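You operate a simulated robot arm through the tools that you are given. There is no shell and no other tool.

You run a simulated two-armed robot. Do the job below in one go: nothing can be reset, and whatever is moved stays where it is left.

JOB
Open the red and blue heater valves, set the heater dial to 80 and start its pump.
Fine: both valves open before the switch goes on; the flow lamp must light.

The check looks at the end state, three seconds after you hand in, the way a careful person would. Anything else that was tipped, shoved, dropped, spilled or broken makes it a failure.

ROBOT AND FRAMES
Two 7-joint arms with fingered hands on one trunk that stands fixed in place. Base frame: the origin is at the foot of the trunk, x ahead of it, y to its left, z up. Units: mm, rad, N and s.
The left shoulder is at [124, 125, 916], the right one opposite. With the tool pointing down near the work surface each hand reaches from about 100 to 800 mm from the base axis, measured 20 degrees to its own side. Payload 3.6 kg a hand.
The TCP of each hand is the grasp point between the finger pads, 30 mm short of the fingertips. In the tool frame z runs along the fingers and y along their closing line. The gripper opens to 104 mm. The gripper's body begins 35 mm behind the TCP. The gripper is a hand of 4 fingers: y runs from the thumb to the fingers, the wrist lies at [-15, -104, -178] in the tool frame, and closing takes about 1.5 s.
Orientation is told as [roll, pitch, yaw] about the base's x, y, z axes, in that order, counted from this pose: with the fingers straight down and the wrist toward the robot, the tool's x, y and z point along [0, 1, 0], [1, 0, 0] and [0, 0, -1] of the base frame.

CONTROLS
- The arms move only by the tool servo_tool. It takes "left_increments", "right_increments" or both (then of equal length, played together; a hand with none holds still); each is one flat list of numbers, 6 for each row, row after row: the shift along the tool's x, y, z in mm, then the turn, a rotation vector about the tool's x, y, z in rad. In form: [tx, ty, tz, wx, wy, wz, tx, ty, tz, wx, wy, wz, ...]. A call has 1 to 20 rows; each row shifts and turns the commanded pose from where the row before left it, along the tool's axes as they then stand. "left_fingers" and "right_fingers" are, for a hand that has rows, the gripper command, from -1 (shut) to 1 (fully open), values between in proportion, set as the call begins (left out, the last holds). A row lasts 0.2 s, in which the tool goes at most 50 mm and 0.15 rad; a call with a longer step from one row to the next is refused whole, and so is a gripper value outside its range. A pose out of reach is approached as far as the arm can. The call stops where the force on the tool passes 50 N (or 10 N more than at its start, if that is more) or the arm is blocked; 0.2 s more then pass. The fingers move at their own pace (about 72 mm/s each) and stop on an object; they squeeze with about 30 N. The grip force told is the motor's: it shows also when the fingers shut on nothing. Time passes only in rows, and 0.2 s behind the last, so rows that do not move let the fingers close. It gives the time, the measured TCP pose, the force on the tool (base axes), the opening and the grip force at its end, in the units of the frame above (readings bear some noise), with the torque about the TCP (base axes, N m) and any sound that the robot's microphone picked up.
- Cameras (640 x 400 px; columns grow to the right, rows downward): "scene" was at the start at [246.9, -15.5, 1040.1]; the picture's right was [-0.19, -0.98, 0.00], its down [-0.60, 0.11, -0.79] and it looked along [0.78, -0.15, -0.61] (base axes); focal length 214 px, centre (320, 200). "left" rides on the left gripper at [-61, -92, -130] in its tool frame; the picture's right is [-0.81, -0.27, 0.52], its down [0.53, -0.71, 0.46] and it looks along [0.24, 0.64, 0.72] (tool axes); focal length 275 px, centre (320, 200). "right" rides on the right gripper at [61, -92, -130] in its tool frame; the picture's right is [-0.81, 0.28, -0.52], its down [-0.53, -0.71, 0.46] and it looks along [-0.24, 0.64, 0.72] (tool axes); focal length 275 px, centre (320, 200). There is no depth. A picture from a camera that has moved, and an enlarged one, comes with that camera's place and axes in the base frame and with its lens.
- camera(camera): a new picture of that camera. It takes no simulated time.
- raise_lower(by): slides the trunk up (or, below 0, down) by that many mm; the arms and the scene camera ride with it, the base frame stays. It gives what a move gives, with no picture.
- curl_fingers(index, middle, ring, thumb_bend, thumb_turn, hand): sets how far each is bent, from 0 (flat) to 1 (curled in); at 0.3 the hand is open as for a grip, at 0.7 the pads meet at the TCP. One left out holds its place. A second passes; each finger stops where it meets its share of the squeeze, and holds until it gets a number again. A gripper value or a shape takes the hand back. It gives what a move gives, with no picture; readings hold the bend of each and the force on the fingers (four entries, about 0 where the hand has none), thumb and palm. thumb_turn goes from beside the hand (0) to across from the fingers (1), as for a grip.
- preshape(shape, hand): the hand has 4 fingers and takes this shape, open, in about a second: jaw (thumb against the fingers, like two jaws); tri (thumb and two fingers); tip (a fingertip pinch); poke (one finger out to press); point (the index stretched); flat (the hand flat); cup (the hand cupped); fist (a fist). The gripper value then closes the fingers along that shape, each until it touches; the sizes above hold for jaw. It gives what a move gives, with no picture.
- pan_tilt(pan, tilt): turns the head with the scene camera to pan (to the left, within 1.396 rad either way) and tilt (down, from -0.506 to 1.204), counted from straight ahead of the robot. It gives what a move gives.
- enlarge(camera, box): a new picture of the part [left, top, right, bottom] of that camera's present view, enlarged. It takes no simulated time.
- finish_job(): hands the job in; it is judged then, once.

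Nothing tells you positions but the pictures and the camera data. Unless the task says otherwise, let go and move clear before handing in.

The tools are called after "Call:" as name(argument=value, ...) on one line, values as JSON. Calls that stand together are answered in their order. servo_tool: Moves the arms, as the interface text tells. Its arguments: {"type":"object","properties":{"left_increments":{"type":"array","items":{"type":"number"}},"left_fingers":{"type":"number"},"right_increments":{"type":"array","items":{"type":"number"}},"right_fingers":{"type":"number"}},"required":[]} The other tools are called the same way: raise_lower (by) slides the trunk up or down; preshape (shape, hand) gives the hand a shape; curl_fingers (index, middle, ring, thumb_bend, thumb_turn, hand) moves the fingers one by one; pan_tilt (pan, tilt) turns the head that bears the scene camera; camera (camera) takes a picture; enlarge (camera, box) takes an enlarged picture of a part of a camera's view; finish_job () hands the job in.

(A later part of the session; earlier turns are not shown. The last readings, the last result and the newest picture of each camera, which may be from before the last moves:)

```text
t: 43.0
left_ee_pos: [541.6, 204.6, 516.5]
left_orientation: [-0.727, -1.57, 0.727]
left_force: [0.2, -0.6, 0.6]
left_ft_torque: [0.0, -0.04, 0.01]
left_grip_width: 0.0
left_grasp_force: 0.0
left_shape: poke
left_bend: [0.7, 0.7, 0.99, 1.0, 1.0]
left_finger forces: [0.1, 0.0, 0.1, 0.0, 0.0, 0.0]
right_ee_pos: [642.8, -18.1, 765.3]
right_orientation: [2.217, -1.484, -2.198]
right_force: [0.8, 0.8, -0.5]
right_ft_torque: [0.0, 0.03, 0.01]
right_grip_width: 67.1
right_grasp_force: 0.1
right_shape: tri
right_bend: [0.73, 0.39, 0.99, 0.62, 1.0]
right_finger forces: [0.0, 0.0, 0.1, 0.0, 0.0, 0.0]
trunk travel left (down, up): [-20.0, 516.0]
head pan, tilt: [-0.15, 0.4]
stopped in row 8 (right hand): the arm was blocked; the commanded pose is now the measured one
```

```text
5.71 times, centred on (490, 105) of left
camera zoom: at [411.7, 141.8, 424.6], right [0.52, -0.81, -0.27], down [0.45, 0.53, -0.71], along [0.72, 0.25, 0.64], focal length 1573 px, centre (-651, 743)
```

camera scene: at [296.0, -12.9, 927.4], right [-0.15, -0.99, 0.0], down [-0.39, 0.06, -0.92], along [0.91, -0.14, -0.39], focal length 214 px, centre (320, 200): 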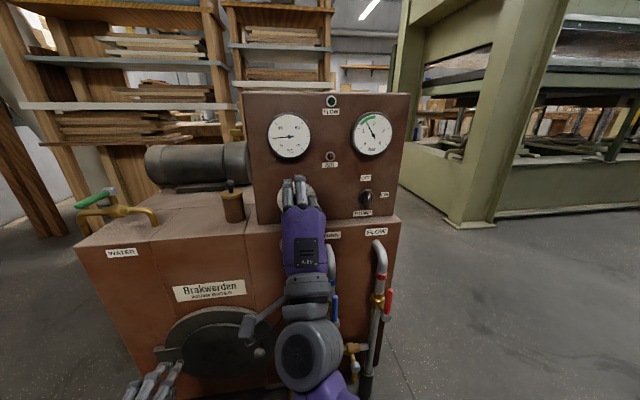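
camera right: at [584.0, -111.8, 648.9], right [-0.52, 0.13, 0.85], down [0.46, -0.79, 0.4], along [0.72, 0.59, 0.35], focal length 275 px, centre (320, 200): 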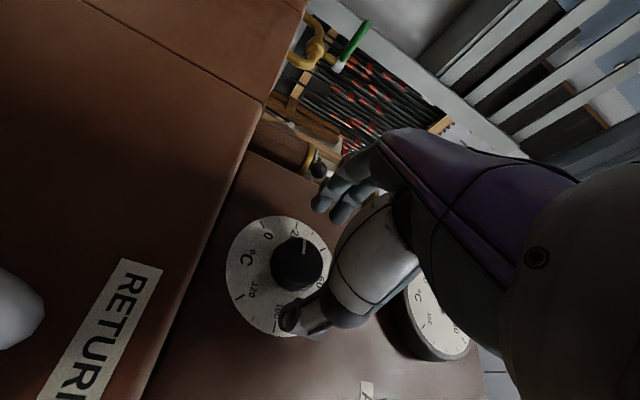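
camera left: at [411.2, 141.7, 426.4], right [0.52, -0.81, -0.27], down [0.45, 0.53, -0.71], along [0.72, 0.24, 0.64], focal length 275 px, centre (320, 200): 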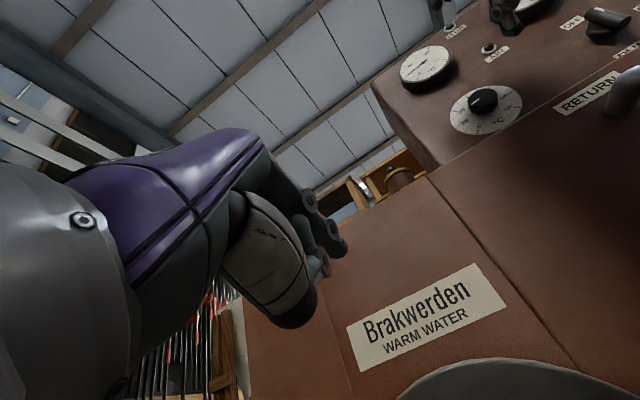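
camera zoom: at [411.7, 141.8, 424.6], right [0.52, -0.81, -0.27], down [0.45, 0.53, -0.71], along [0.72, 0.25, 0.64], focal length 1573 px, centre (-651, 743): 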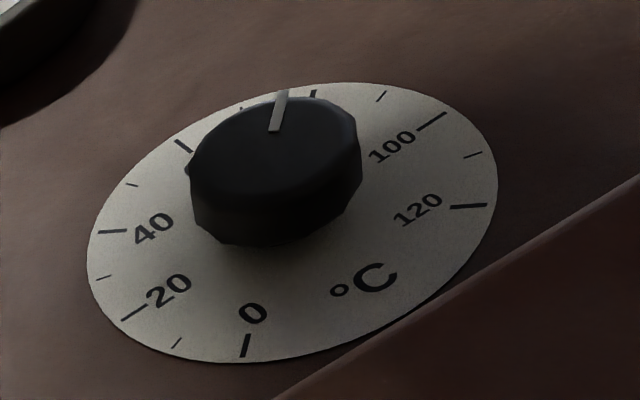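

The arm reported a block while rolling back. I look at where it touches before moving on.

Call:
pan_tilt(pan=-0.15, tilt=0.9)

Call:
camera(camera="scene")

Call:
camera(camera="left")

Call:
camera(camera="right")

```text
t: 44.0
left_ee_pos: [541.7, 203.8, 517.5]
left_orientation: [-0.252, -1.571, 0.254]
left_force: [0.8, 0.3, 0.6]
left_ft_torque: [0.05, 0.02, -0.02]
left_grip_width: 0.0
left_grasp_force: 0.1
left_shape: poke
left_bend: [0.7, 0.7, 0.99, 1.0, 1.0]
left_finger forces: [0.0, 0.0, 0.0, 0.0, 0.0, 0.0]
right_ee_pos: [641.3, -20.6, 768.9]
right_orientation: [2.263, -1.478, -2.252]
right_force: [0.2, -0.5, -0.2]
right_ft_torque: [-0.02, -0.02, -0.03]
right_grip_width: 67.1
right_grasp_force: 0.0
right_shape: tri
right_bend: [0.73, 0.39, 0.99, 0.62, 1.0]
right_finger forces: [0.0, 0.0, 0.1, 0.0, 0.0, 0.1]
trunk travel left (down, up): [-20.0, 516.0]
head pan, tilt: [-0.15, 0.901]
```

```text
taken
camera scene: at [278.6, -10.5, 885.6], right [-0.15, -0.99, 0.0], down [-0.77, 0.12, -0.62], along [0.61, -0.09, -0.78], focal length 214 px, centre (320, 200)
```

scene: 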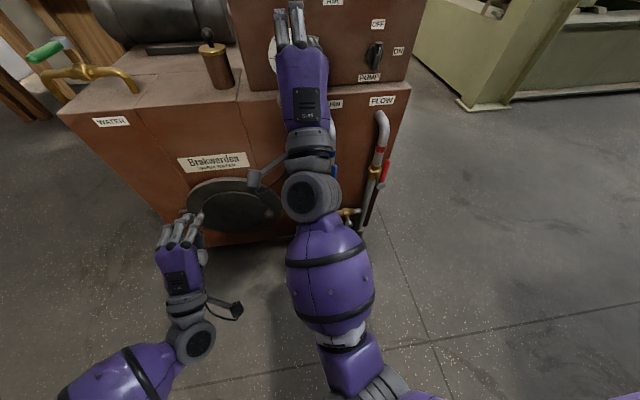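

```text
taken
camera left: at [411.3, 141.8, 425.8], right [0.52, -0.81, -0.28], down [0.45, 0.53, -0.71], along [0.72, 0.24, 0.64], focal length 275 px, centre (320, 200)
```

left: 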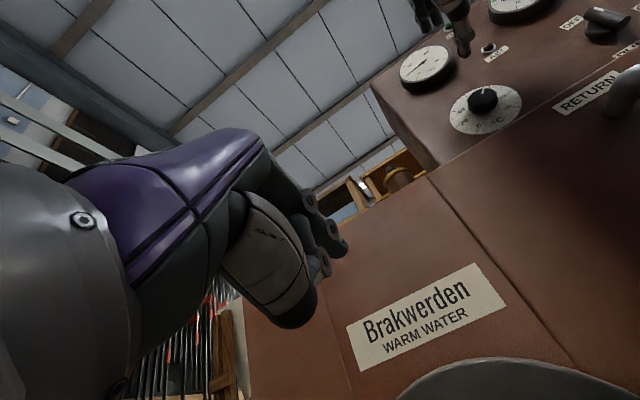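

```text
taken
camera right: at [515.9, 44.5, 674.1], right [-0.52, -0.83, 0.19], down [0.5, -0.48, -0.72], along [0.69, -0.28, 0.67], focal length 275 px, centre (320, 200)
```

right: 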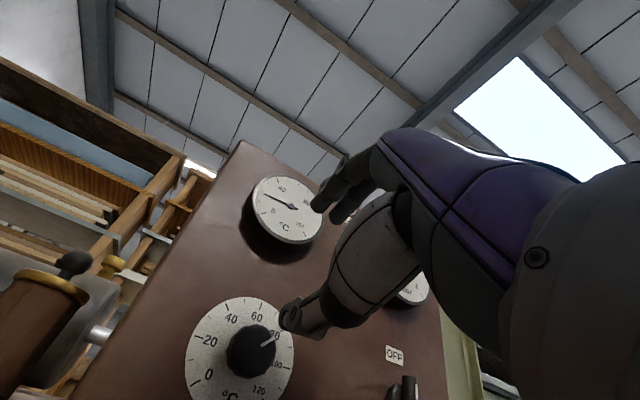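

The forearm was up against the robot's own trunk, and nothing on the heater is touched. I move the right hand off to the right.

Call:
servo_tool(right_increments=[-25, 0, 0, 0, 0, 0, -30, 0, 0, 0, 0, 0, -30, 0, 0, 0, 0, 0, -30, 0, 0, 0, 0, 0, -30, 0, -5, 0, 0, 0, -30, 0, -10, 0, 0, 0, -30, 0, -10, 0, 0, 0, -30, 0, -10, 0, 0, 0, -30, 0, -10, 0, 0, 0])

Call:
pan_tilt(pan=-0.15, tilt=0.4)

Call:
camera(camera="scene")

Call:
enlarge(camera="scene", box=[264, 170, 332, 225])

Call:
enlarge(camera="scene", box=[300, 230, 410, 330])

```text
t: 45.0
left_ee_pos: [540.3, 203.0, 515.9]
left_orientation: [-0.955, -1.57, 0.955]
left_force: [0.7, 0.1, -0.5]
left_ft_torque: [-0.03, -0.03, 0.03]
left_grip_width: 0.0
left_grasp_force: 0.0
left_shape: poke
left_bend: [0.7, 0.7, 0.99, 1.0, 1.0]
left_finger forces: [0.0, 0.0, 0.1, 0.1, 0.0, 0.0]
right_ee_pos: [644.0, -111.3, 776.8]
right_orientation: [1.867, -1.324, -1.833]
right_force: [-0.6, -0.6, 0.7]
right_ft_torque: [0.01, -0.02, -0.02]
right_grip_width: 67.3
right_grasp_force: 0.0
right_shape: tri
right_bend: [0.73, 0.39, 0.99, 0.62, 1.0]
right_finger forces: [0.1, 0.1, 0.0, 0.1, 0.1, 0.0]
trunk travel left (down, up): [-20.0, 516.0]
head pan, tilt: [-0.15, 0.901]
stopped in row 4 (right hand): the arm was blocked; the commanded pose is now the measured one
```

```text
t: 45.9
left_ee_pos: [541.7, 204.2, 518.5]
left_orientation: [-0.367, -1.572, 0.369]
left_force: [-0.3, 0.4, 0.2]
left_ft_torque: [-0.01, -0.01, 0.01]
left_grip_width: 0.1
left_grasp_force: 0.1
left_shape: poke
left_bend: [0.7, 0.7, 0.99, 1.0, 1.0]
left_finger forces: [0.0, 0.1, 0.0, 0.1, 0.0, 0.0]
right_ee_pos: [641.9, -113.4, 779.3]
right_orientation: [1.872, -1.323, -1.84]
right_force: [0.0, -0.7, -0.7]
right_ft_torque: [-0.01, 0.01, 0.0]
right_grip_width: 67.3
right_grasp_force: 0.0
right_shape: tri
right_bend: [0.73, 0.39, 0.99, 0.62, 1.0]
right_finger forces: [0.0, 0.0, 0.1, 0.0, 0.0, 0.0]
trunk travel left (down, up): [-20.0, 516.0]
head pan, tilt: [-0.15, 0.4]
```

```text
taken
camera scene: at [295.4, -13.0, 928.7], right [-0.15, -0.99, 0.0], down [-0.39, 0.06, -0.92], along [0.91, -0.14, -0.39], focal length 214 px, centre (320, 200)
```

scene: 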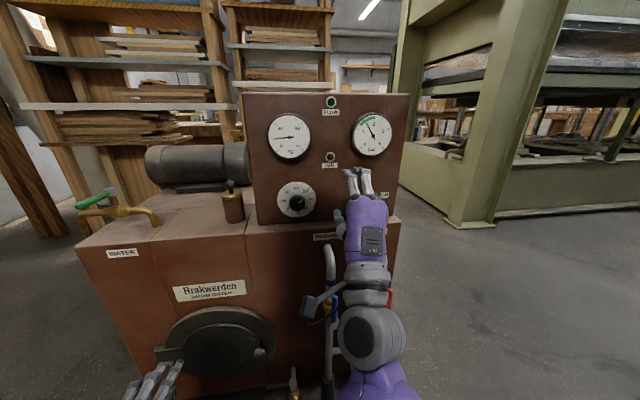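

```text
7.27 times, centred on (298, 198) of scene
camera zoom: at [295.4, -13.0, 928.7], right [-0.15, -0.99, 0.0], down [-0.39, 0.06, -0.92], along [0.91, -0.14, -0.39], focal length 1560 px, centre (480, 218)
```

zoom: 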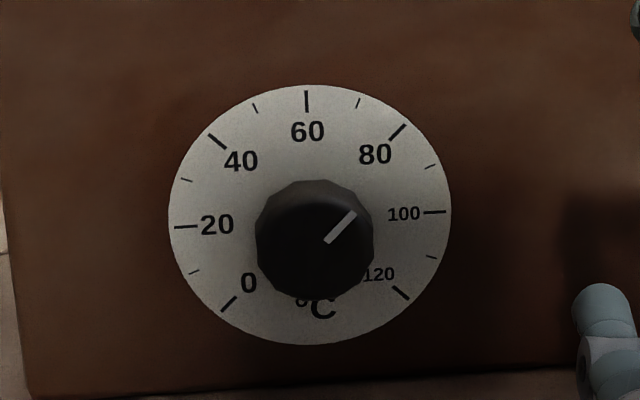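

```text
4.00 times, centred on (355, 280) of scene
camera zoom: at [295.4, -13.0, 928.7], right [-0.15, -0.99, 0.0], down [-0.39, 0.06, -0.92], along [0.91, -0.14, -0.39], focal length 858 px, centre (180, -120)
```

zoom: 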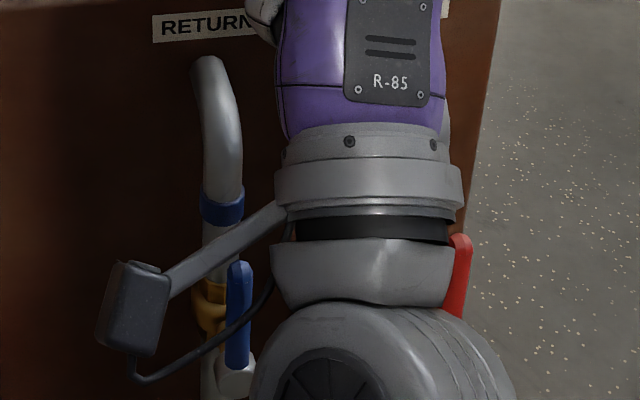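

The dial reads 80. The arm is blocked again, so I look down at its elbow.

Call:
pan_tilt(pan=-0.4, tilt=1.2)

Call:
camera(camera="scene")

```text
t: 47.0
left_ee_pos: [541.1, 203.6, 517.6]
left_orientation: [-0.447, -1.571, 0.45]
left_force: [-0.1, -0.6, 0.5]
left_ft_torque: [-0.01, -0.03, 0.01]
left_grip_width: 0.0
left_grasp_force: 0.1
left_shape: poke
left_bend: [0.7, 0.7, 0.99, 1.0, 1.0]
left_finger forces: [0.1, 0.0, 0.1, 0.1, 0.1, 0.0]
right_ee_pos: [643.3, -112.7, 778.1]
right_orientation: [1.868, -1.323, -1.835]
right_force: [0.3, 0.3, 0.6]
right_ft_torque: [0.04, -0.01, 0.0]
right_grip_width: 67.1
right_grasp_force: 0.1
right_shape: tri
right_bend: [0.73, 0.39, 0.99, 0.62, 1.0]
right_finger forces: [0.0, 0.1, 0.1, 0.1, 0.0, 0.0]
trunk travel left (down, up): [-20.0, 516.0]
head pan, tilt: [-0.4, 1.201]
```

```text
taken
camera scene: at [255.4, -21.0, 866.1], right [-0.39, -0.92, 0.0], down [-0.86, 0.36, -0.36], along [0.33, -0.14, -0.93], focal length 214 px, centre (320, 200)
```

scene: 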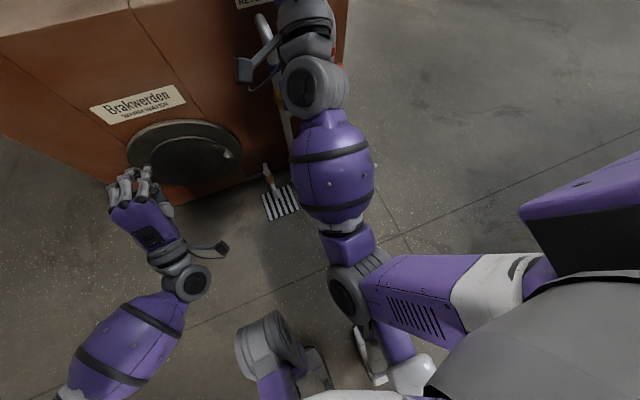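

The elbow is tucked in close to the robot's own body. I extend the hand slightly forward and right to free it.

Call:
servo_tool(right_increments=[0, 0, 10, 0, 0, 0, 0, 0, 15, 0, 0, 0, 0, 0, 15, 0, 0, 0, -10, 0, 0, 0, 0, 0, -15, 0, 0, 0, 0, 0, -15, 0, 0, 0, 0, 0])

Call:
camera(camera="scene")

```text
t: 48.4
left_ee_pos: [540.5, 203.2, 517.9]
left_orientation: [-0.769, -1.569, 0.77]
left_force: [0.5, 0.2, -0.5]
left_ft_torque: [-0.02, -0.04, 0.0]
left_grip_width: 0.0
left_grasp_force: 0.0
left_shape: poke
left_bend: [0.7, 0.7, 0.99, 1.0, 1.0]
left_finger forces: [0.0, 0.0, 0.1, 0.0, 0.1, 0.1]
right_ee_pos: [683.7, -150.6, 769.6]
right_orientation: [1.853, -1.324, -1.821]
right_force: [0.6, 0.0, -0.1]
right_ft_torque: [-0.03, 0.0, 0.0]
right_grip_width: 67.3
right_grasp_force: 0.0
right_shape: tri
right_bend: [0.73, 0.39, 0.99, 0.62, 1.0]
right_finger forces: [0.0, 0.0, 0.0, 0.0, 0.1, 0.0]
trunk travel left (down, up): [-20.0, 516.0]
head pan, tilt: [-0.4, 1.201]
```

```text
taken
camera scene: at [255.3, -20.9, 866.0], right [-0.39, -0.92, 0.0], down [-0.86, 0.36, -0.36], along [0.33, -0.14, -0.93], focal length 214 px, centre (320, 200)
```

scene: 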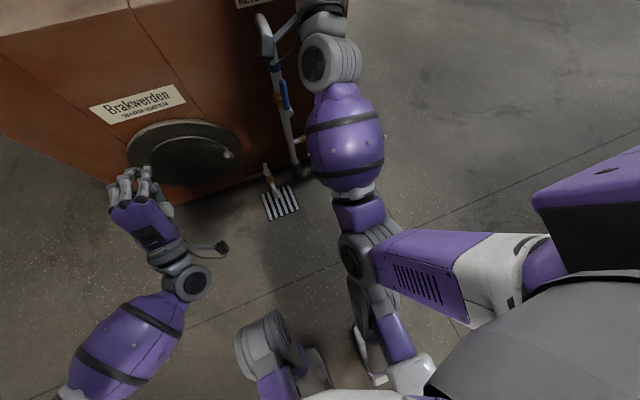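

Freed. I continue right at this extension and roll the hand back so the elbow swings outward.

Call:
servo_tool(right_increments=[-25, 0, 0, 0, 0, 0, -30, 0, 0, 0, 0, 0, -30, 0, 0, 0, 0, -0.08, -30, 0, 0, 0, 0, -0.08, -30, 0, 0, 0, 0, -0.08, -30, 0, 0, 0, 0, 0, -30, 0, 0, 0, 0, 0])

Call:
camera(camera="scene")

```text
t: 50.0
left_ee_pos: [541.3, 203.8, 518.6]
left_orientation: [-0.748, -1.571, 0.749]
left_force: [0.4, 0.5, -0.3]
left_ft_torque: [0.0, 0.0, 0.0]
left_grip_width: 0.1
left_grasp_force: 0.1
left_shape: poke
left_bend: [0.7, 0.7, 0.99, 1.0, 1.0]
left_finger forces: [0.1, 0.0, 0.1, 0.1, 0.0, 0.1]
right_ee_pos: [690.6, -353.3, 742.0]
right_orientation: [-3.112, -1.501, 3.137]
right_force: [0.2, -0.4, -0.4]
right_ft_torque: [0.01, -0.02, 0.01]
right_grip_width: 67.3
right_grasp_force: 0.1
right_shape: tri
right_bend: [0.73, 0.39, 0.99, 0.62, 1.0]
right_finger forces: [0.0, 0.1, 0.0, 0.0, 0.1, 0.1]
trunk travel left (down, up): [-20.0, 516.0]
head pan, tilt: [-0.4, 1.201]
```

```text
taken
camera scene: at [255.4, -20.8, 866.0], right [-0.39, -0.92, 0.0], down [-0.86, 0.36, -0.36], along [0.33, -0.14, -0.93], focal length 214 px, centre (320, 200)
```

scene: 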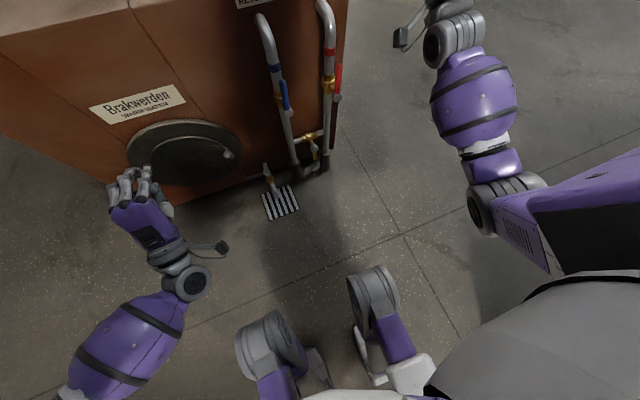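

The right arm is clear. I level the hand, roll it so finger and thumb close horizontally for the switch bar, and check the dial and switch.

Call:
servo_tool(right_increments=[0, 0, 0, 0.07, -0.025, 0, 0, 0, 0, 0, 0, -0.15, 0, 0, 0, 0, 0, -0.15, 0, 0, 0, 0, 0, -0.15, 0, 0, 0, 0, 0, -0.15, 0, 0, 0, 0, 0, -0.15, 0, 0, 0, 0, 0, -0.15, 0, 0, 0, 0, 0, -0.15, 0, 0, 0, 0, 0, -0.15, 0, 0, 0, 0, 0, -0.15, 0, 0, 0, 0, 0, -0.15, 0, 0, 0, 0, 0, -0.05])

Call:
pan_tilt(pan=-0.2, tilt=0.45)

Call:
camera(camera="scene")

Call:
enlarge(camera="scene", box=[260, 140, 340, 230])

Call:
enlarge(camera="left", box=[440, 70, 540, 140])

```text
t: 52.6
left_ee_pos: [541.5, 203.3, 516.5]
left_orientation: [-0.409, -1.569, 0.409]
left_force: [0.5, -0.6, 0.4]
left_ft_torque: [-0.01, 0.01, 0.02]
left_grip_width: 0.2
left_grasp_force: 0.1
left_shape: poke
left_bend: [0.7, 0.7, 0.99, 1.0, 1.0]
left_finger forces: [0.0, 0.0, 0.0, 0.0, 0.0, 0.0]
right_ee_pos: [691.0, -353.6, 743.7]
right_orientation: [-1.571, -0.018, 1.572]
right_force: [0.1, 0.4, -0.6]
right_ft_torque: [0.04, 0.0, -0.01]
right_grip_width: 67.6
right_grasp_force: 0.1
right_shape: tri
right_bend: [0.73, 0.39, 0.99, 0.62, 1.0]
right_finger forces: [0.0, 0.0, 0.0, 0.0, 0.0, 0.1]
trunk travel left (down, up): [-20.0, 516.0]
head pan, tilt: [-0.4, 1.201]
```

```text
t: 53.7
left_ee_pos: [542.0, 204.6, 518.2]
left_orientation: [-0.365, -1.571, 0.365]
left_force: [0.2, -0.1, 0.1]
left_ft_torque: [0.0, -0.03, -0.01]
left_grip_width: 0.0
left_grasp_force: 0.0
left_shape: poke
left_bend: [0.7, 0.7, 0.99, 1.0, 1.0]
left_finger forces: [0.0, 0.0, 0.1, 0.0, 0.0, 0.0]
right_ee_pos: [691.6, -352.1, 743.1]
right_orientation: [-1.57, -0.018, 1.571]
right_force: [0.4, -0.1, 0.1]
right_ft_torque: [0.03, 0.03, 0.02]
right_grip_width: 67.3
right_grasp_force: 0.1
right_shape: tri
right_bend: [0.73, 0.39, 0.99, 0.62, 1.0]
right_finger forces: [0.0, 0.1, 0.0, 0.1, 0.0, 0.1]
trunk travel left (down, up): [-20.0, 516.0]
head pan, tilt: [-0.201, 0.45]
```

```text
taken
camera scene: at [293.9, -17.5, 924.1], right [-0.2, -0.98, 0.0], down [-0.43, 0.09, -0.9], along [0.88, -0.18, -0.44], focal length 214 px, centre (320, 200)
```

scene: 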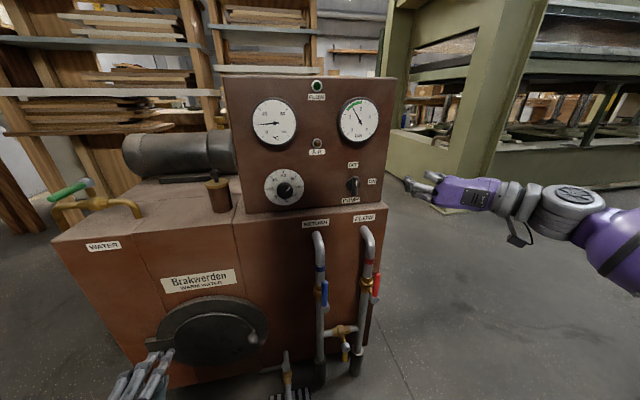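

```text
4.44 times, centred on (300, 185) of scene
camera zoom: at [293.9, -17.5, 924.1], right [-0.2, -0.98, 0.0], down [-0.43, 0.09, -0.9], along [0.88, -0.18, -0.44], focal length 953 px, centre (409, 267)
```

zoom: 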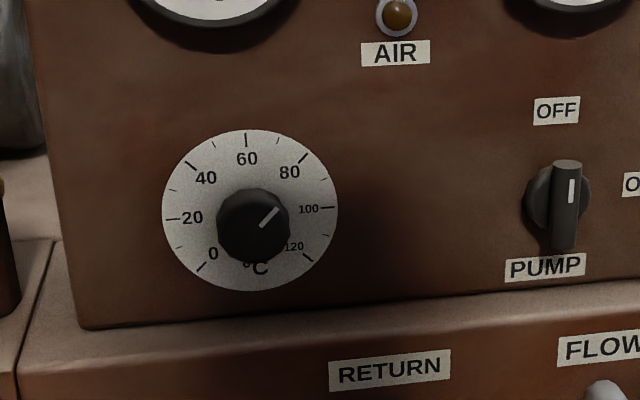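

```text
5.71 times, centred on (490, 105) of left
camera zoom: at [411.2, 141.8, 426.2], right [0.52, -0.81, -0.28], down [0.45, 0.53, -0.71], along [0.72, 0.24, 0.64], focal length 1573 px, centre (-651, 743)
```

zoom: 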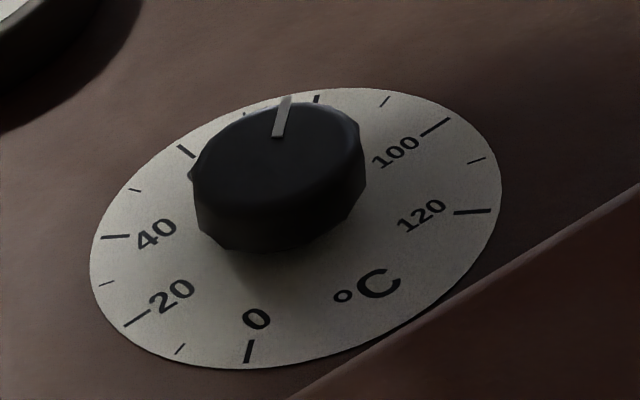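

Call:
enlarge(camera="scene", box=[262, 165, 308, 210])

Call:
enlarge(camera="scene", box=[330, 155, 385, 212])

Call:
camera(camera="right")

```text
8.89 times, centred on (285, 188) of scene
camera zoom: at [293.9, -17.5, 924.1], right [-0.2, -0.98, 0.0], down [-0.43, 0.09, -0.9], along [0.88, -0.18, -0.44], focal length 1906 px, centre (631, 311)
```

zoom: 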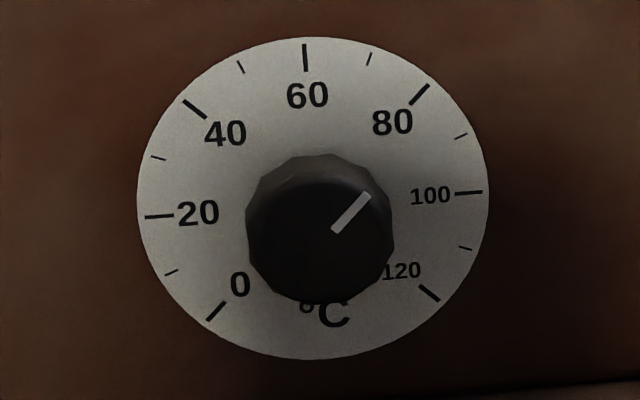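

```text
7.02 times, centred on (358, 184) of scene
camera zoom: at [293.9, -17.5, 924.1], right [-0.2, -0.98, 0.0], down [-0.43, 0.09, -0.9], along [0.88, -0.18, -0.44], focal length 1505 px, centre (57, 316)
```

zoom: 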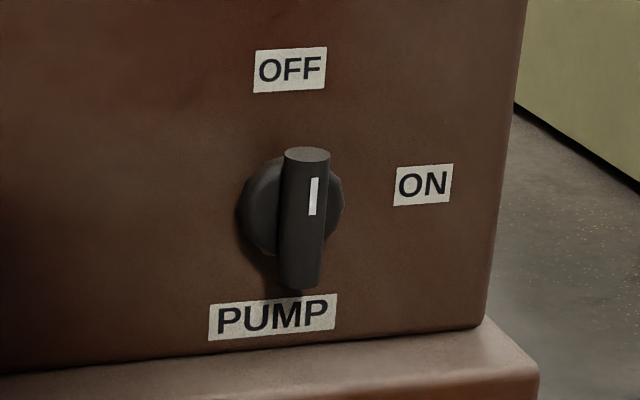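

```text
taken
camera right: at [560.1, -444.2, 680.2], right [-0.52, 0.26, 0.82], down [0.46, -0.72, 0.52], along [0.72, 0.64, 0.26], focal length 275 px, centre (320, 200)
```

right: 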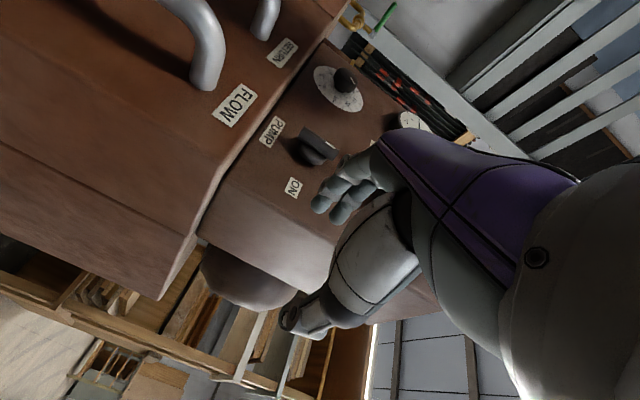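

The dial reads exactly 80 by tick direction. The switch bar is at y≈-199.5, z≈725, with its front at x≈749. I move the right hand in front of it.

Call:
servo_tool(right_increments=[4.2, 30.5, 0, 0, 0, 0, 4.2, 30.5, 0, 0, 0, 0, 4.2, 30.5, 0, 0, 0, 0, 4.2, 30.5, 0, 0, 0, 0, 4.2, 30.5, 0, 0, 0, 0, 0, 0, 10, 0, 0, 0, 0, 0, 10, 0, 0, 0])

Call:
enlarge(camera="scene", box=[310, 140, 400, 225])

Call:
camera(camera="right")

Call:
camera(camera="left")

```text
t: 55.3
left_ee_pos: [540.8, 203.2, 518.2]
left_orientation: [-0.31, -1.571, 0.309]
left_force: [0.3, -0.1, 0.4]
left_ft_torque: [0.0, -0.01, -0.04]
left_grip_width: 0.1
left_grasp_force: 0.2
left_shape: poke
left_bend: [0.7, 0.7, 0.99, 1.0, 1.0]
left_finger forces: [0.0, 0.1, 0.1, 0.0, 0.0, 0.1]
right_ee_pos: [710.7, -201.2, 725.5]
right_orientation: [-1.57, -0.02, 1.571]
right_force: [-0.1, -0.1, -1.2]
right_ft_torque: [0.03, 0.0, 0.01]
right_grip_width: 67.3
right_grasp_force: 0.2
right_shape: tri
right_bend: [0.73, 0.39, 0.99, 0.62, 1.0]
right_finger forces: [0.0, 0.1, 0.0, 0.1, 0.1, 0.0]
trunk travel left (down, up): [-20.0, 516.0]
head pan, tilt: [-0.201, 0.45]
```

```text
4.71 times, centred on (355, 182) of scene
camera zoom: at [293.9, -17.5, 924.2], right [-0.2, -0.98, 0.0], down [-0.43, 0.09, -0.9], along [0.88, -0.18, -0.44], focal length 1009 px, centre (155, 282)
```

zoom: 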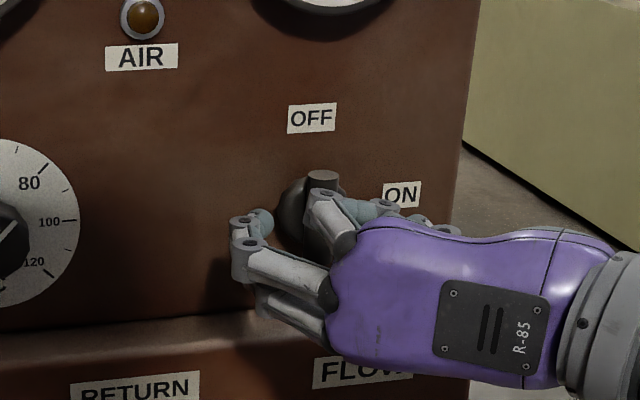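

```text
taken
camera right: at [579.6, -291.4, 662.5], right [-0.52, 0.26, 0.82], down [0.46, -0.72, 0.52], along [0.73, 0.64, 0.26], focal length 275 px, centre (320, 200)
```

right: 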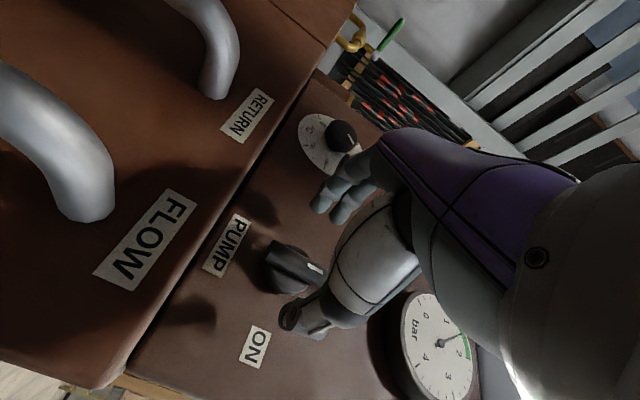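

```text
taken
camera left: at [411.2, 141.8, 426.2], right [0.52, -0.81, -0.28], down [0.45, 0.53, -0.71], along [0.72, 0.24, 0.64], focal length 275 px, centre (320, 200)
```

left: 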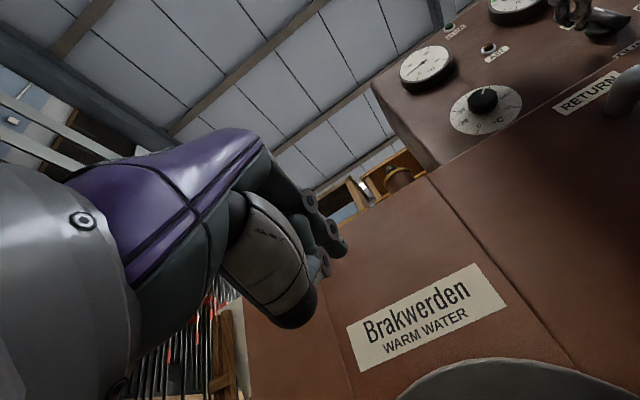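

The bar sits between fingers and thumb. I shift up 5 mm so the curled ring finger clears the bar's top, then advance slowly.

Call:
servo_tool(right_increments=[-5, 0, 0, 0, 0, 0, 0, 1, 7, 0, 0, 0, 0, 0, 7, 0, 0, 0, 0, 0, 6, 0, 0, 0, 0, 0, 4, 0, 0, 0, 0, 0, 3, 0, 0, 0])

Call:
enlarge(camera="scene", box=[310, 140, 400, 225])

Call:
enlarge(camera="right", box=[200, 140, 420, 360])

```text
t: 56.7
left_ee_pos: [541.5, 203.9, 517.0]
left_orientation: [-0.303, -1.573, 0.302]
left_force: [-0.6, -0.4, -0.2]
left_ft_torque: [-0.02, 0.01, -0.01]
left_grip_width: 0.0
left_grasp_force: 0.0
left_shape: poke
left_bend: [0.7, 0.7, 0.99, 1.0, 1.0]
left_finger forces: [0.0, 0.0, 0.0, 0.0, 0.0, 0.1]
right_ee_pos: [737.9, -198.8, 729.8]
right_orientation: [-1.569, -0.02, 1.572]
right_force: [0.8, 0.6, 1.1]
right_ft_torque: [-0.01, -0.03, 0.0]
right_grip_width: 67.4
right_grasp_force: 0.1
right_shape: tri
right_bend: [0.73, 0.39, 0.99, 0.62, 1.0]
right_finger forces: [0.1, 0.0, 0.0, 0.0, 0.0, 0.1]
trunk travel left (down, up): [-20.0, 516.0]
head pan, tilt: [-0.201, 0.45]
```

```text
4.71 times, centred on (355, 182) of scene
camera zoom: at [293.9, -17.5, 924.2], right [-0.2, -0.98, 0.0], down [-0.43, 0.09, -0.9], along [0.88, -0.18, -0.44], focal length 1009 px, centre (155, 282)
```

zoom: 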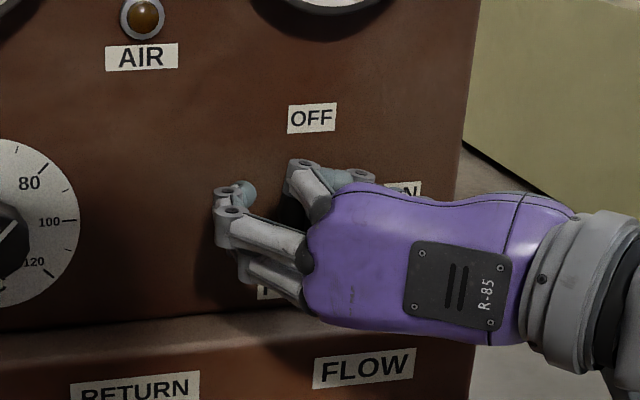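

```text
1.82 times, centred on (310, 250) of right
camera zoom: at [607.2, -290.6, 667.4], right [-0.52, 0.26, 0.82], down [0.46, -0.72, 0.52], along [0.72, 0.64, 0.26], focal length 500 px, centre (338, 109)
```

zoom: 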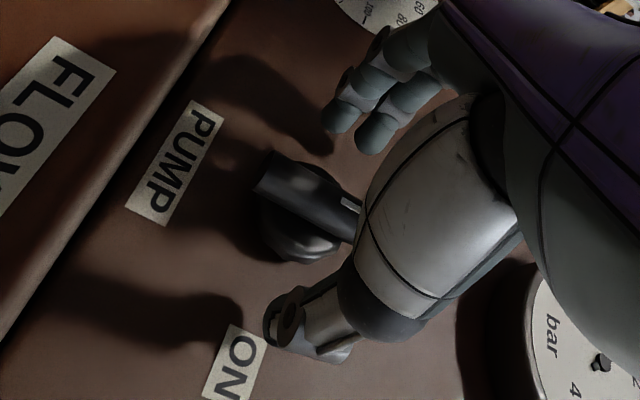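

No contact so far, and the bar lies between the pads. I close on it.

Call:
servo_tool(right_increments=[0, 0, 0, 0, 0, 0, 0, 0, 0, 0, 0, 0, 0, 0, 0, 0, 0, 0, 0, 0, 0, 0, 0, 0, 0, 0, 0, 0, 0, 0, 0, 0, 0, 0, 0, 0, 0, 0, 0, 0, 0, 0, 0, 0, 0, 0, 0, 0], right_fingers=-1)

Call:
enlarge(camera="right", box=[200, 140, 420, 360])

Call:
enlarge(camera="scene", box=[310, 140, 400, 225])

```text
t: 58.5
left_ee_pos: [540.7, 202.9, 519.1]
left_orientation: [-3.081, -1.57, 3.079]
left_force: [0.1, 0.0, 0.1]
left_ft_torque: [-0.02, 0.02, 0.01]
left_grip_width: 0.0
left_grasp_force: 0.0
left_shape: poke
left_bend: [0.7, 0.7, 0.99, 1.0, 1.0]
left_finger forces: [0.0, 0.0, 0.0, 0.0, 0.1, 0.0]
right_ee_pos: [736.3, -198.8, 732.1]
right_orientation: [-1.571, -0.019, 1.572]
right_force: [-30.0, 0.3, 2.4]
right_ft_torque: [-0.02, 0.01, -0.14]
right_grip_width: 22.4
right_grasp_force: 30.3
right_shape: tri
right_bend: [0.74, 0.61, 1.0, 0.78, 1.0]
right_finger forces: [29.9, 13.6, 0.0, 0.0, 51.4, 0.1]
trunk travel left (down, up): [-20.0, 516.0]
head pan, tilt: [-0.201, 0.45]
```

```text
1.82 times, centred on (310, 250) of right
camera zoom: at [605.4, -290.2, 668.7], right [-0.52, 0.26, 0.82], down [0.46, -0.72, 0.52], along [0.72, 0.64, 0.26], focal length 500 px, centre (338, 109)
```

zoom: 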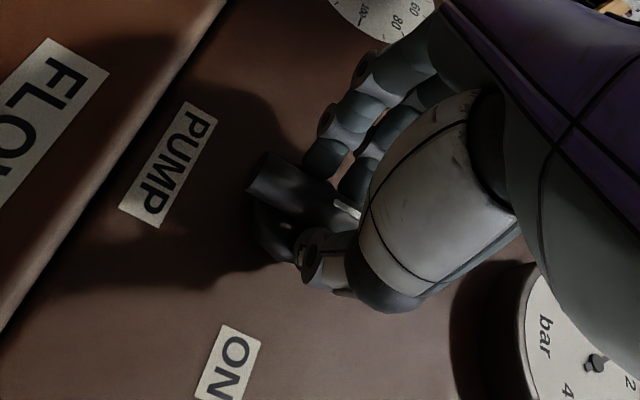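

```text
4.71 times, centred on (355, 182) of scene
camera zoom: at [291.7, -17.5, 924.9], right [-0.2, -0.98, 0.0], down [-0.42, 0.09, -0.9], along [0.88, -0.18, -0.43], focal length 1009 px, centre (155, 282)
```

zoom: 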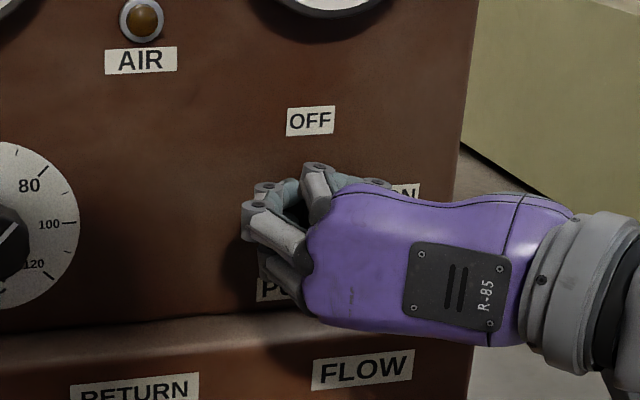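

The tips are pressing on the switch base (30 N), so I ease back a few mm.

Call:
servo_tool(right_increments=[0, 0, -2, 0, 0, 0, 0, 0, -2, 0, 0, 0, 0, 0, -1, 0, 0, 0])

```text
t: 59.3
left_ee_pos: [541.3, 203.6, 516.7]
left_orientation: [-0.844, -1.568, 0.848]
left_force: [-0.7, 0.4, 0.2]
left_ft_torque: [-0.02, 0.02, -0.03]
left_grip_width: 0.0
left_grasp_force: 0.1
left_shape: poke
left_bend: [0.7, 0.7, 0.99, 1.0, 1.0]
left_finger forces: [0.1, 0.0, 0.0, 0.0, 0.0, 0.0]
right_ee_pos: [734.2, -199.9, 731.9]
right_orientation: [-1.573, -0.02, 1.567]
right_force: [13.5, 5.2, 7.6]
right_ft_torque: [0.05, -0.28, 0.21]
right_grip_width: 19.6
right_grasp_force: 30.5
right_shape: tri
right_bend: [0.73, 0.61, 1.0, 0.77, 1.0]
right_finger forces: [12.7, 15.5, 0.1, 0.0, 21.0, 0.1]
trunk travel left (down, up): [-20.0, 516.0]
head pan, tilt: [-0.201, 0.45]
```

Held by the sides now. I turn clockwise about the switch axis, a quarter of the way first.

Call:
servo_tool(right_increments=[0, 0, 1, 0, 0, 0, 0, -0.65, 0, 0, 0, 0.1, 0, -0.65, 0, 0, 0, 0.1, 0, -0.65, 0, 0, 0, 0.1, 0, -0.65, 0, 0, 0, 0.1])

Call:
enlarge(camera="right", box=[200, 140, 420, 360])

Call:
enlarge(camera="scene", box=[310, 140, 400, 225])

```text
t: 60.5
left_ee_pos: [540.9, 204.2, 517.8]
left_orientation: [-1.419, -1.572, 1.42]
left_force: [-0.3, -0.1, -0.7]
left_ft_torque: [-0.05, 0.0, -0.01]
left_grip_width: 0.1
left_grasp_force: 0.0
left_shape: poke
left_bend: [0.7, 0.7, 0.99, 1.0, 1.0]
left_finger forces: [0.1, 0.0, 0.0, 0.0, 0.0, 0.1]
right_ee_pos: [732.8, -201.5, 730.7]
right_orientation: [-1.568, -0.421, 1.575]
right_force: [-0.3, 4.5, 2.6]
right_ft_torque: [-0.05, -0.12, 0.25]
right_grip_width: 18.2
right_grasp_force: 30.1
right_shape: tri
right_bend: [0.74, 0.61, 1.0, 0.78, 1.0]
right_finger forces: [9.4, 16.6, 0.0, 0.0, 18.7, 0.0]
trunk travel left (down, up): [-20.0, 516.0]
head pan, tilt: [-0.201, 0.45]
```

```text
1.82 times, centred on (310, 250) of right
camera zoom: at [602.3, -260.9, 636.8], right [-0.52, -0.08, 0.85], down [0.46, -0.87, 0.19], along [0.72, 0.49, 0.48], focal length 500 px, centre (338, 109)
```

zoom: 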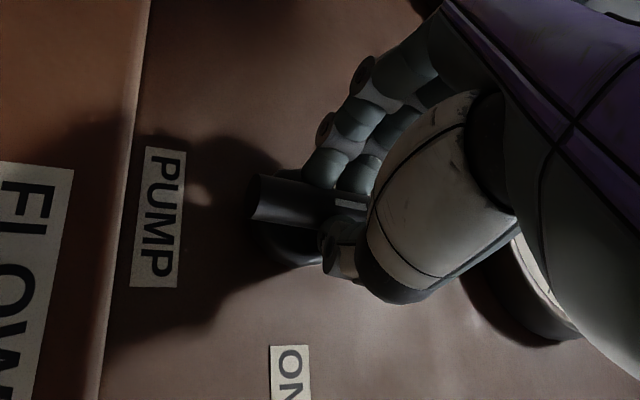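

```text
4.71 times, centred on (355, 182) of scene
camera zoom: at [293.7, -17.1, 924.3], right [-0.2, -0.98, 0.0], down [-0.43, 0.09, -0.9], along [0.88, -0.18, -0.43], focal length 1009 px, centre (155, 282)
```

zoom: 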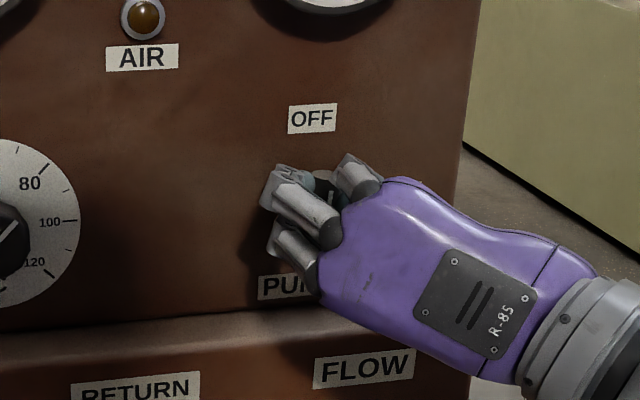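

Call:
enlarge(camera="scene", box=[335, 165, 375, 200])

Call:
servo_tool(right_increments=[0, -0.65, 0, 0, 0, 0.1, 0, -0.65, 0, 0, 0, 0.1, 0, -0.65, 0, 0, 0, 0.1])

Call:
enlarge(camera="scene", box=[335, 165, 375, 200])

Call:
enlarge(camera="right", box=[200, 140, 420, 360])

```text
11.43 times, centred on (355, 182) of scene
camera zoom: at [293.7, -17.1, 924.3], right [-0.2, -0.98, 0.0], down [-0.43, 0.09, -0.9], along [0.88, -0.18, -0.43], focal length 2451 px, centre (-80, 400)
```

zoom: 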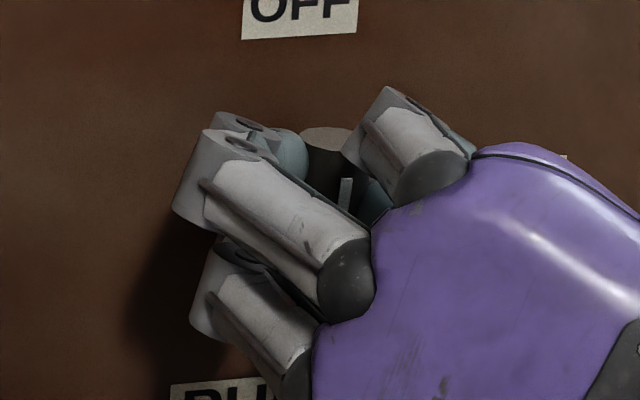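

```text
t: 61.3
left_ee_pos: [540.0, 205.0, 516.5]
left_orientation: [-2.151, -1.571, 2.151]
left_force: [-0.4, -0.5, -0.1]
left_ft_torque: [0.01, -0.04, -0.02]
left_grip_width: 0.0
left_grasp_force: 0.1
left_shape: poke
left_bend: [0.7, 0.7, 0.99, 1.0, 1.0]
left_finger forces: [0.0, 0.0, 0.1, 0.0, 0.0, 0.0]
right_ee_pos: [732.5, -201.9, 729.0]
right_orientation: [-1.57, -0.72, 1.571]
right_force: [-5.8, 6.2, 3.5]
right_ft_torque: [-0.05, -0.16, 0.27]
right_grip_width: 18.5
right_grasp_force: 30.1
right_shape: tri
right_bend: [0.74, 0.61, 1.0, 0.78, 1.0]
right_finger forces: [11.4, 16.6, 0.0, 0.0, 18.6, 0.0]
trunk travel left (down, up): [-20.0, 516.0]
head pan, tilt: [-0.201, 0.45]
```

```text
11.43 times, centred on (355, 182) of scene
camera zoom: at [293.3, -17.1, 924.4], right [-0.2, -0.98, 0.0], down [-0.43, 0.09, -0.9], along [0.88, -0.18, -0.43], focal length 2451 px, centre (-80, 400)
```

zoom: 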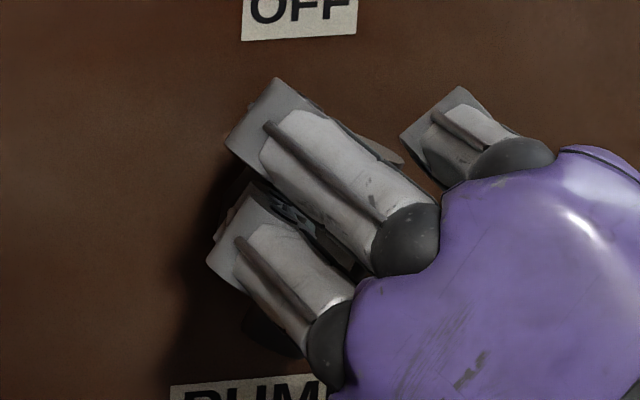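

```text
1.82 times, centred on (310, 250) of right
camera zoom: at [602.4, -232.8, 623.1], right [-0.52, -0.33, 0.79], down [0.46, -0.89, -0.07], along [0.72, 0.33, 0.61], focal length 500 px, centre (338, 109)
```

zoom: 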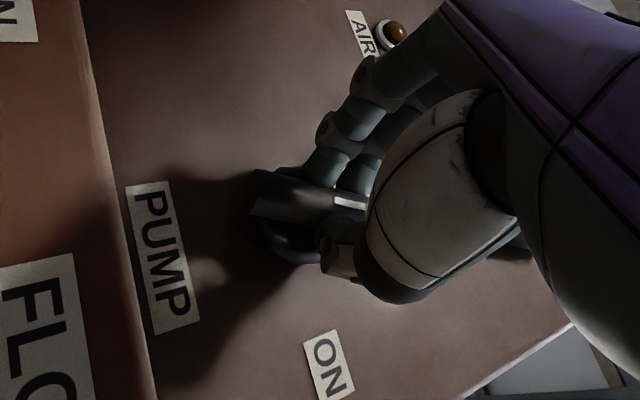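

It slipped a little at first, but the bar now turns with the hand. I keep going.

Call:
servo_tool(right_increments=[0, -0.65, 0, 0, 0, 0.1, 0, -0.65, 0, 0, 0, 0.1, 0, -0.65, 0, 0, 0, 0.1, 0, -0.65, 0, 0, 0, 0.1, 0, -0.65, 0, 0, 0, 0.1, 0, -0.65, 0, 0, 0, 0.1, 0, -0.65, 0, 0, 0, 0.1])

Call:
enlarge(camera="scene", box=[310, 140, 400, 225])

Call:
enlarge(camera="right", box=[200, 140, 420, 360])

```text
t: 62.9
left_ee_pos: [541.7, 204.7, 518.6]
left_orientation: [-3.005, -1.569, 3.008]
left_force: [-0.1, 0.7, 0.2]
left_ft_torque: [-0.03, -0.02, 0.03]
left_grip_width: 0.0
left_grasp_force: 0.1
left_shape: poke
left_bend: [0.7, 0.7, 0.99, 1.0, 1.0]
left_finger forces: [0.0, 0.0, 0.0, 0.0, 0.0, 0.0]
right_ee_pos: [732.8, -206.1, 725.5]
right_orientation: [-1.568, -1.42, 1.569]
right_force: [-9.1, -0.5, 6.1]
right_ft_torque: [0.04, -0.31, 0.04]
right_grip_width: 19.3
right_grasp_force: 29.7
right_shape: tri
right_bend: [0.74, 0.61, 1.0, 0.78, 1.0]
right_finger forces: [13.2, 15.7, 0.0, 0.1, 20.6, 0.1]
trunk travel left (down, up): [-20.0, 516.0]
head pan, tilt: [-0.201, 0.45]
```

```text
4.71 times, centred on (355, 182) of scene
camera zoom: at [292.9, -17.5, 924.5], right [-0.2, -0.98, 0.0], down [-0.43, 0.09, -0.9], along [0.88, -0.18, -0.43], focal length 1009 px, centre (155, 282)
```

zoom: 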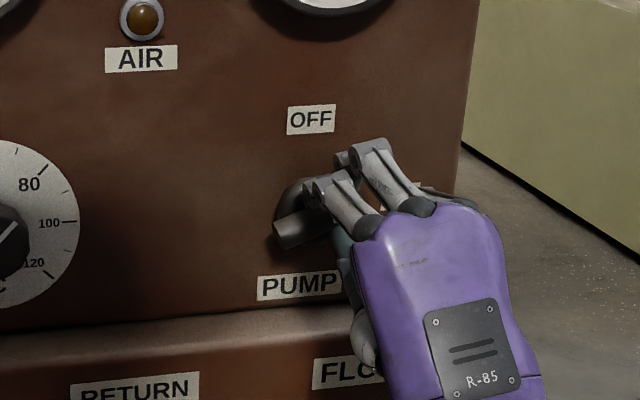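

```text
1.82 times, centred on (310, 250) of right
camera zoom: at [602.5, -160.7, 625.8], right [-0.52, -0.76, 0.39], down [0.45, -0.63, -0.63], along [0.72, -0.14, 0.67], focal length 500 px, centre (338, 109)
```

zoom: 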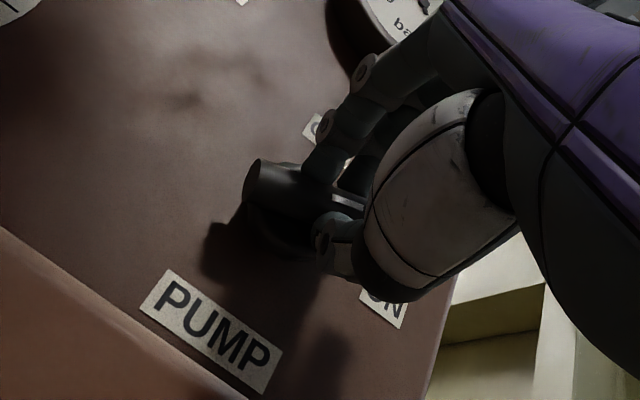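

The bar is around 70–75° over, so I turn the rest of the way.

Call:
servo_tool(right_increments=[0, -0.65, 0, 0, 0, 0.1, 0, -0.65, 0, 0, 0, 0.1, 0, -0.65, 0, 0, 0, 0.1])

Call:
enlarge(camera="scene", box=[310, 140, 400, 225])

Call:
camera(camera="scene")

Call:
enlarge(camera="right", box=[200, 140, 420, 360])

```text
t: 63.7
left_ee_pos: [541.0, 203.4, 518.4]
left_orientation: [3.034, -1.572, -3.031]
left_force: [0.9, -0.2, 0.3]
left_ft_torque: [0.0, 0.01, 0.01]
left_grip_width: 0.0
left_grasp_force: 0.1
left_shape: poke
left_bend: [0.7, 0.7, 0.99, 1.0, 1.0]
left_finger forces: [0.1, 0.0, 0.0, 0.0, 0.1, 0.0]
right_ee_pos: [732.8, -207.3, 723.3]
right_orientation: [1.568, -1.42, -1.566]
right_force: [-9.0, -2.6, 5.4]
right_ft_torque: [0.07, -0.26, -0.06]
right_grip_width: 19.5
right_grasp_force: 29.8
right_shape: tri
right_bend: [0.74, 0.61, 1.0, 0.78, 1.0]
right_finger forces: [12.9, 15.4, 0.0, 0.0, 20.8, 0.0]
trunk travel left (down, up): [-20.0, 516.0]
head pan, tilt: [-0.201, 0.45]
```

```text
4.71 times, centred on (355, 182) of scene
camera zoom: at [292.9, -17.7, 924.5], right [-0.2, -0.98, 0.0], down [-0.43, 0.09, -0.9], along [0.88, -0.18, -0.43], focal length 1009 px, centre (155, 282)
```

zoom: 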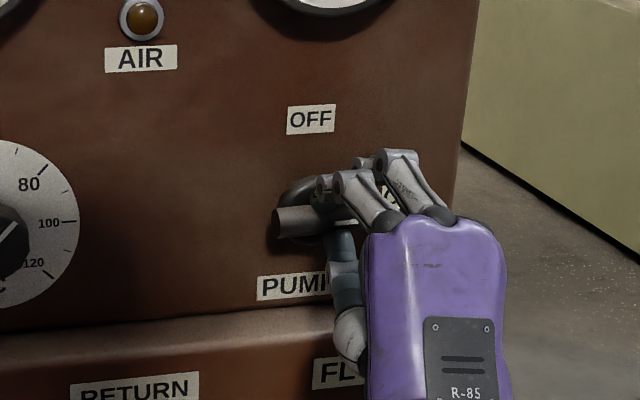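

```text
taken
camera scene: at [292.9, -17.7, 924.5], right [-0.2, -0.98, 0.0], down [-0.43, 0.09, -0.9], along [0.88, -0.18, -0.43], focal length 214 px, centre (320, 200)
```

scene: 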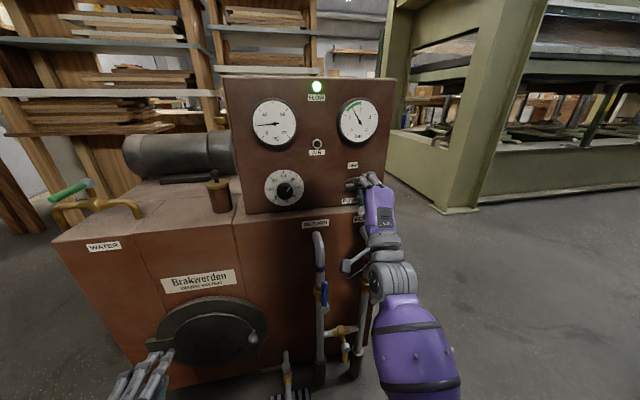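

```text
1.82 times, centred on (310, 250) of right
camera zoom: at [602.4, -133.3, 641.9], right [-0.52, -0.84, 0.15], down [0.45, -0.42, -0.79], along [0.72, -0.34, 0.6], focal length 500 px, centre (338, 109)
```

zoom: 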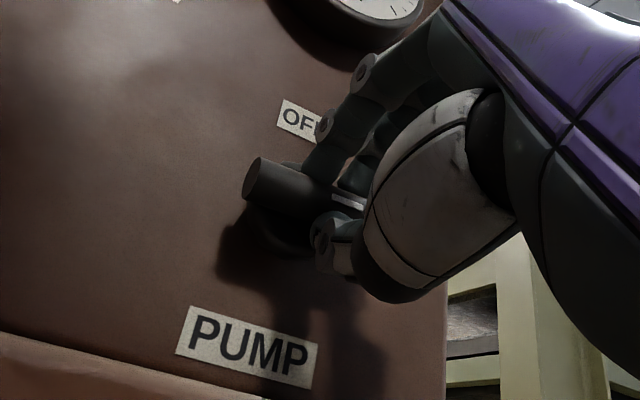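

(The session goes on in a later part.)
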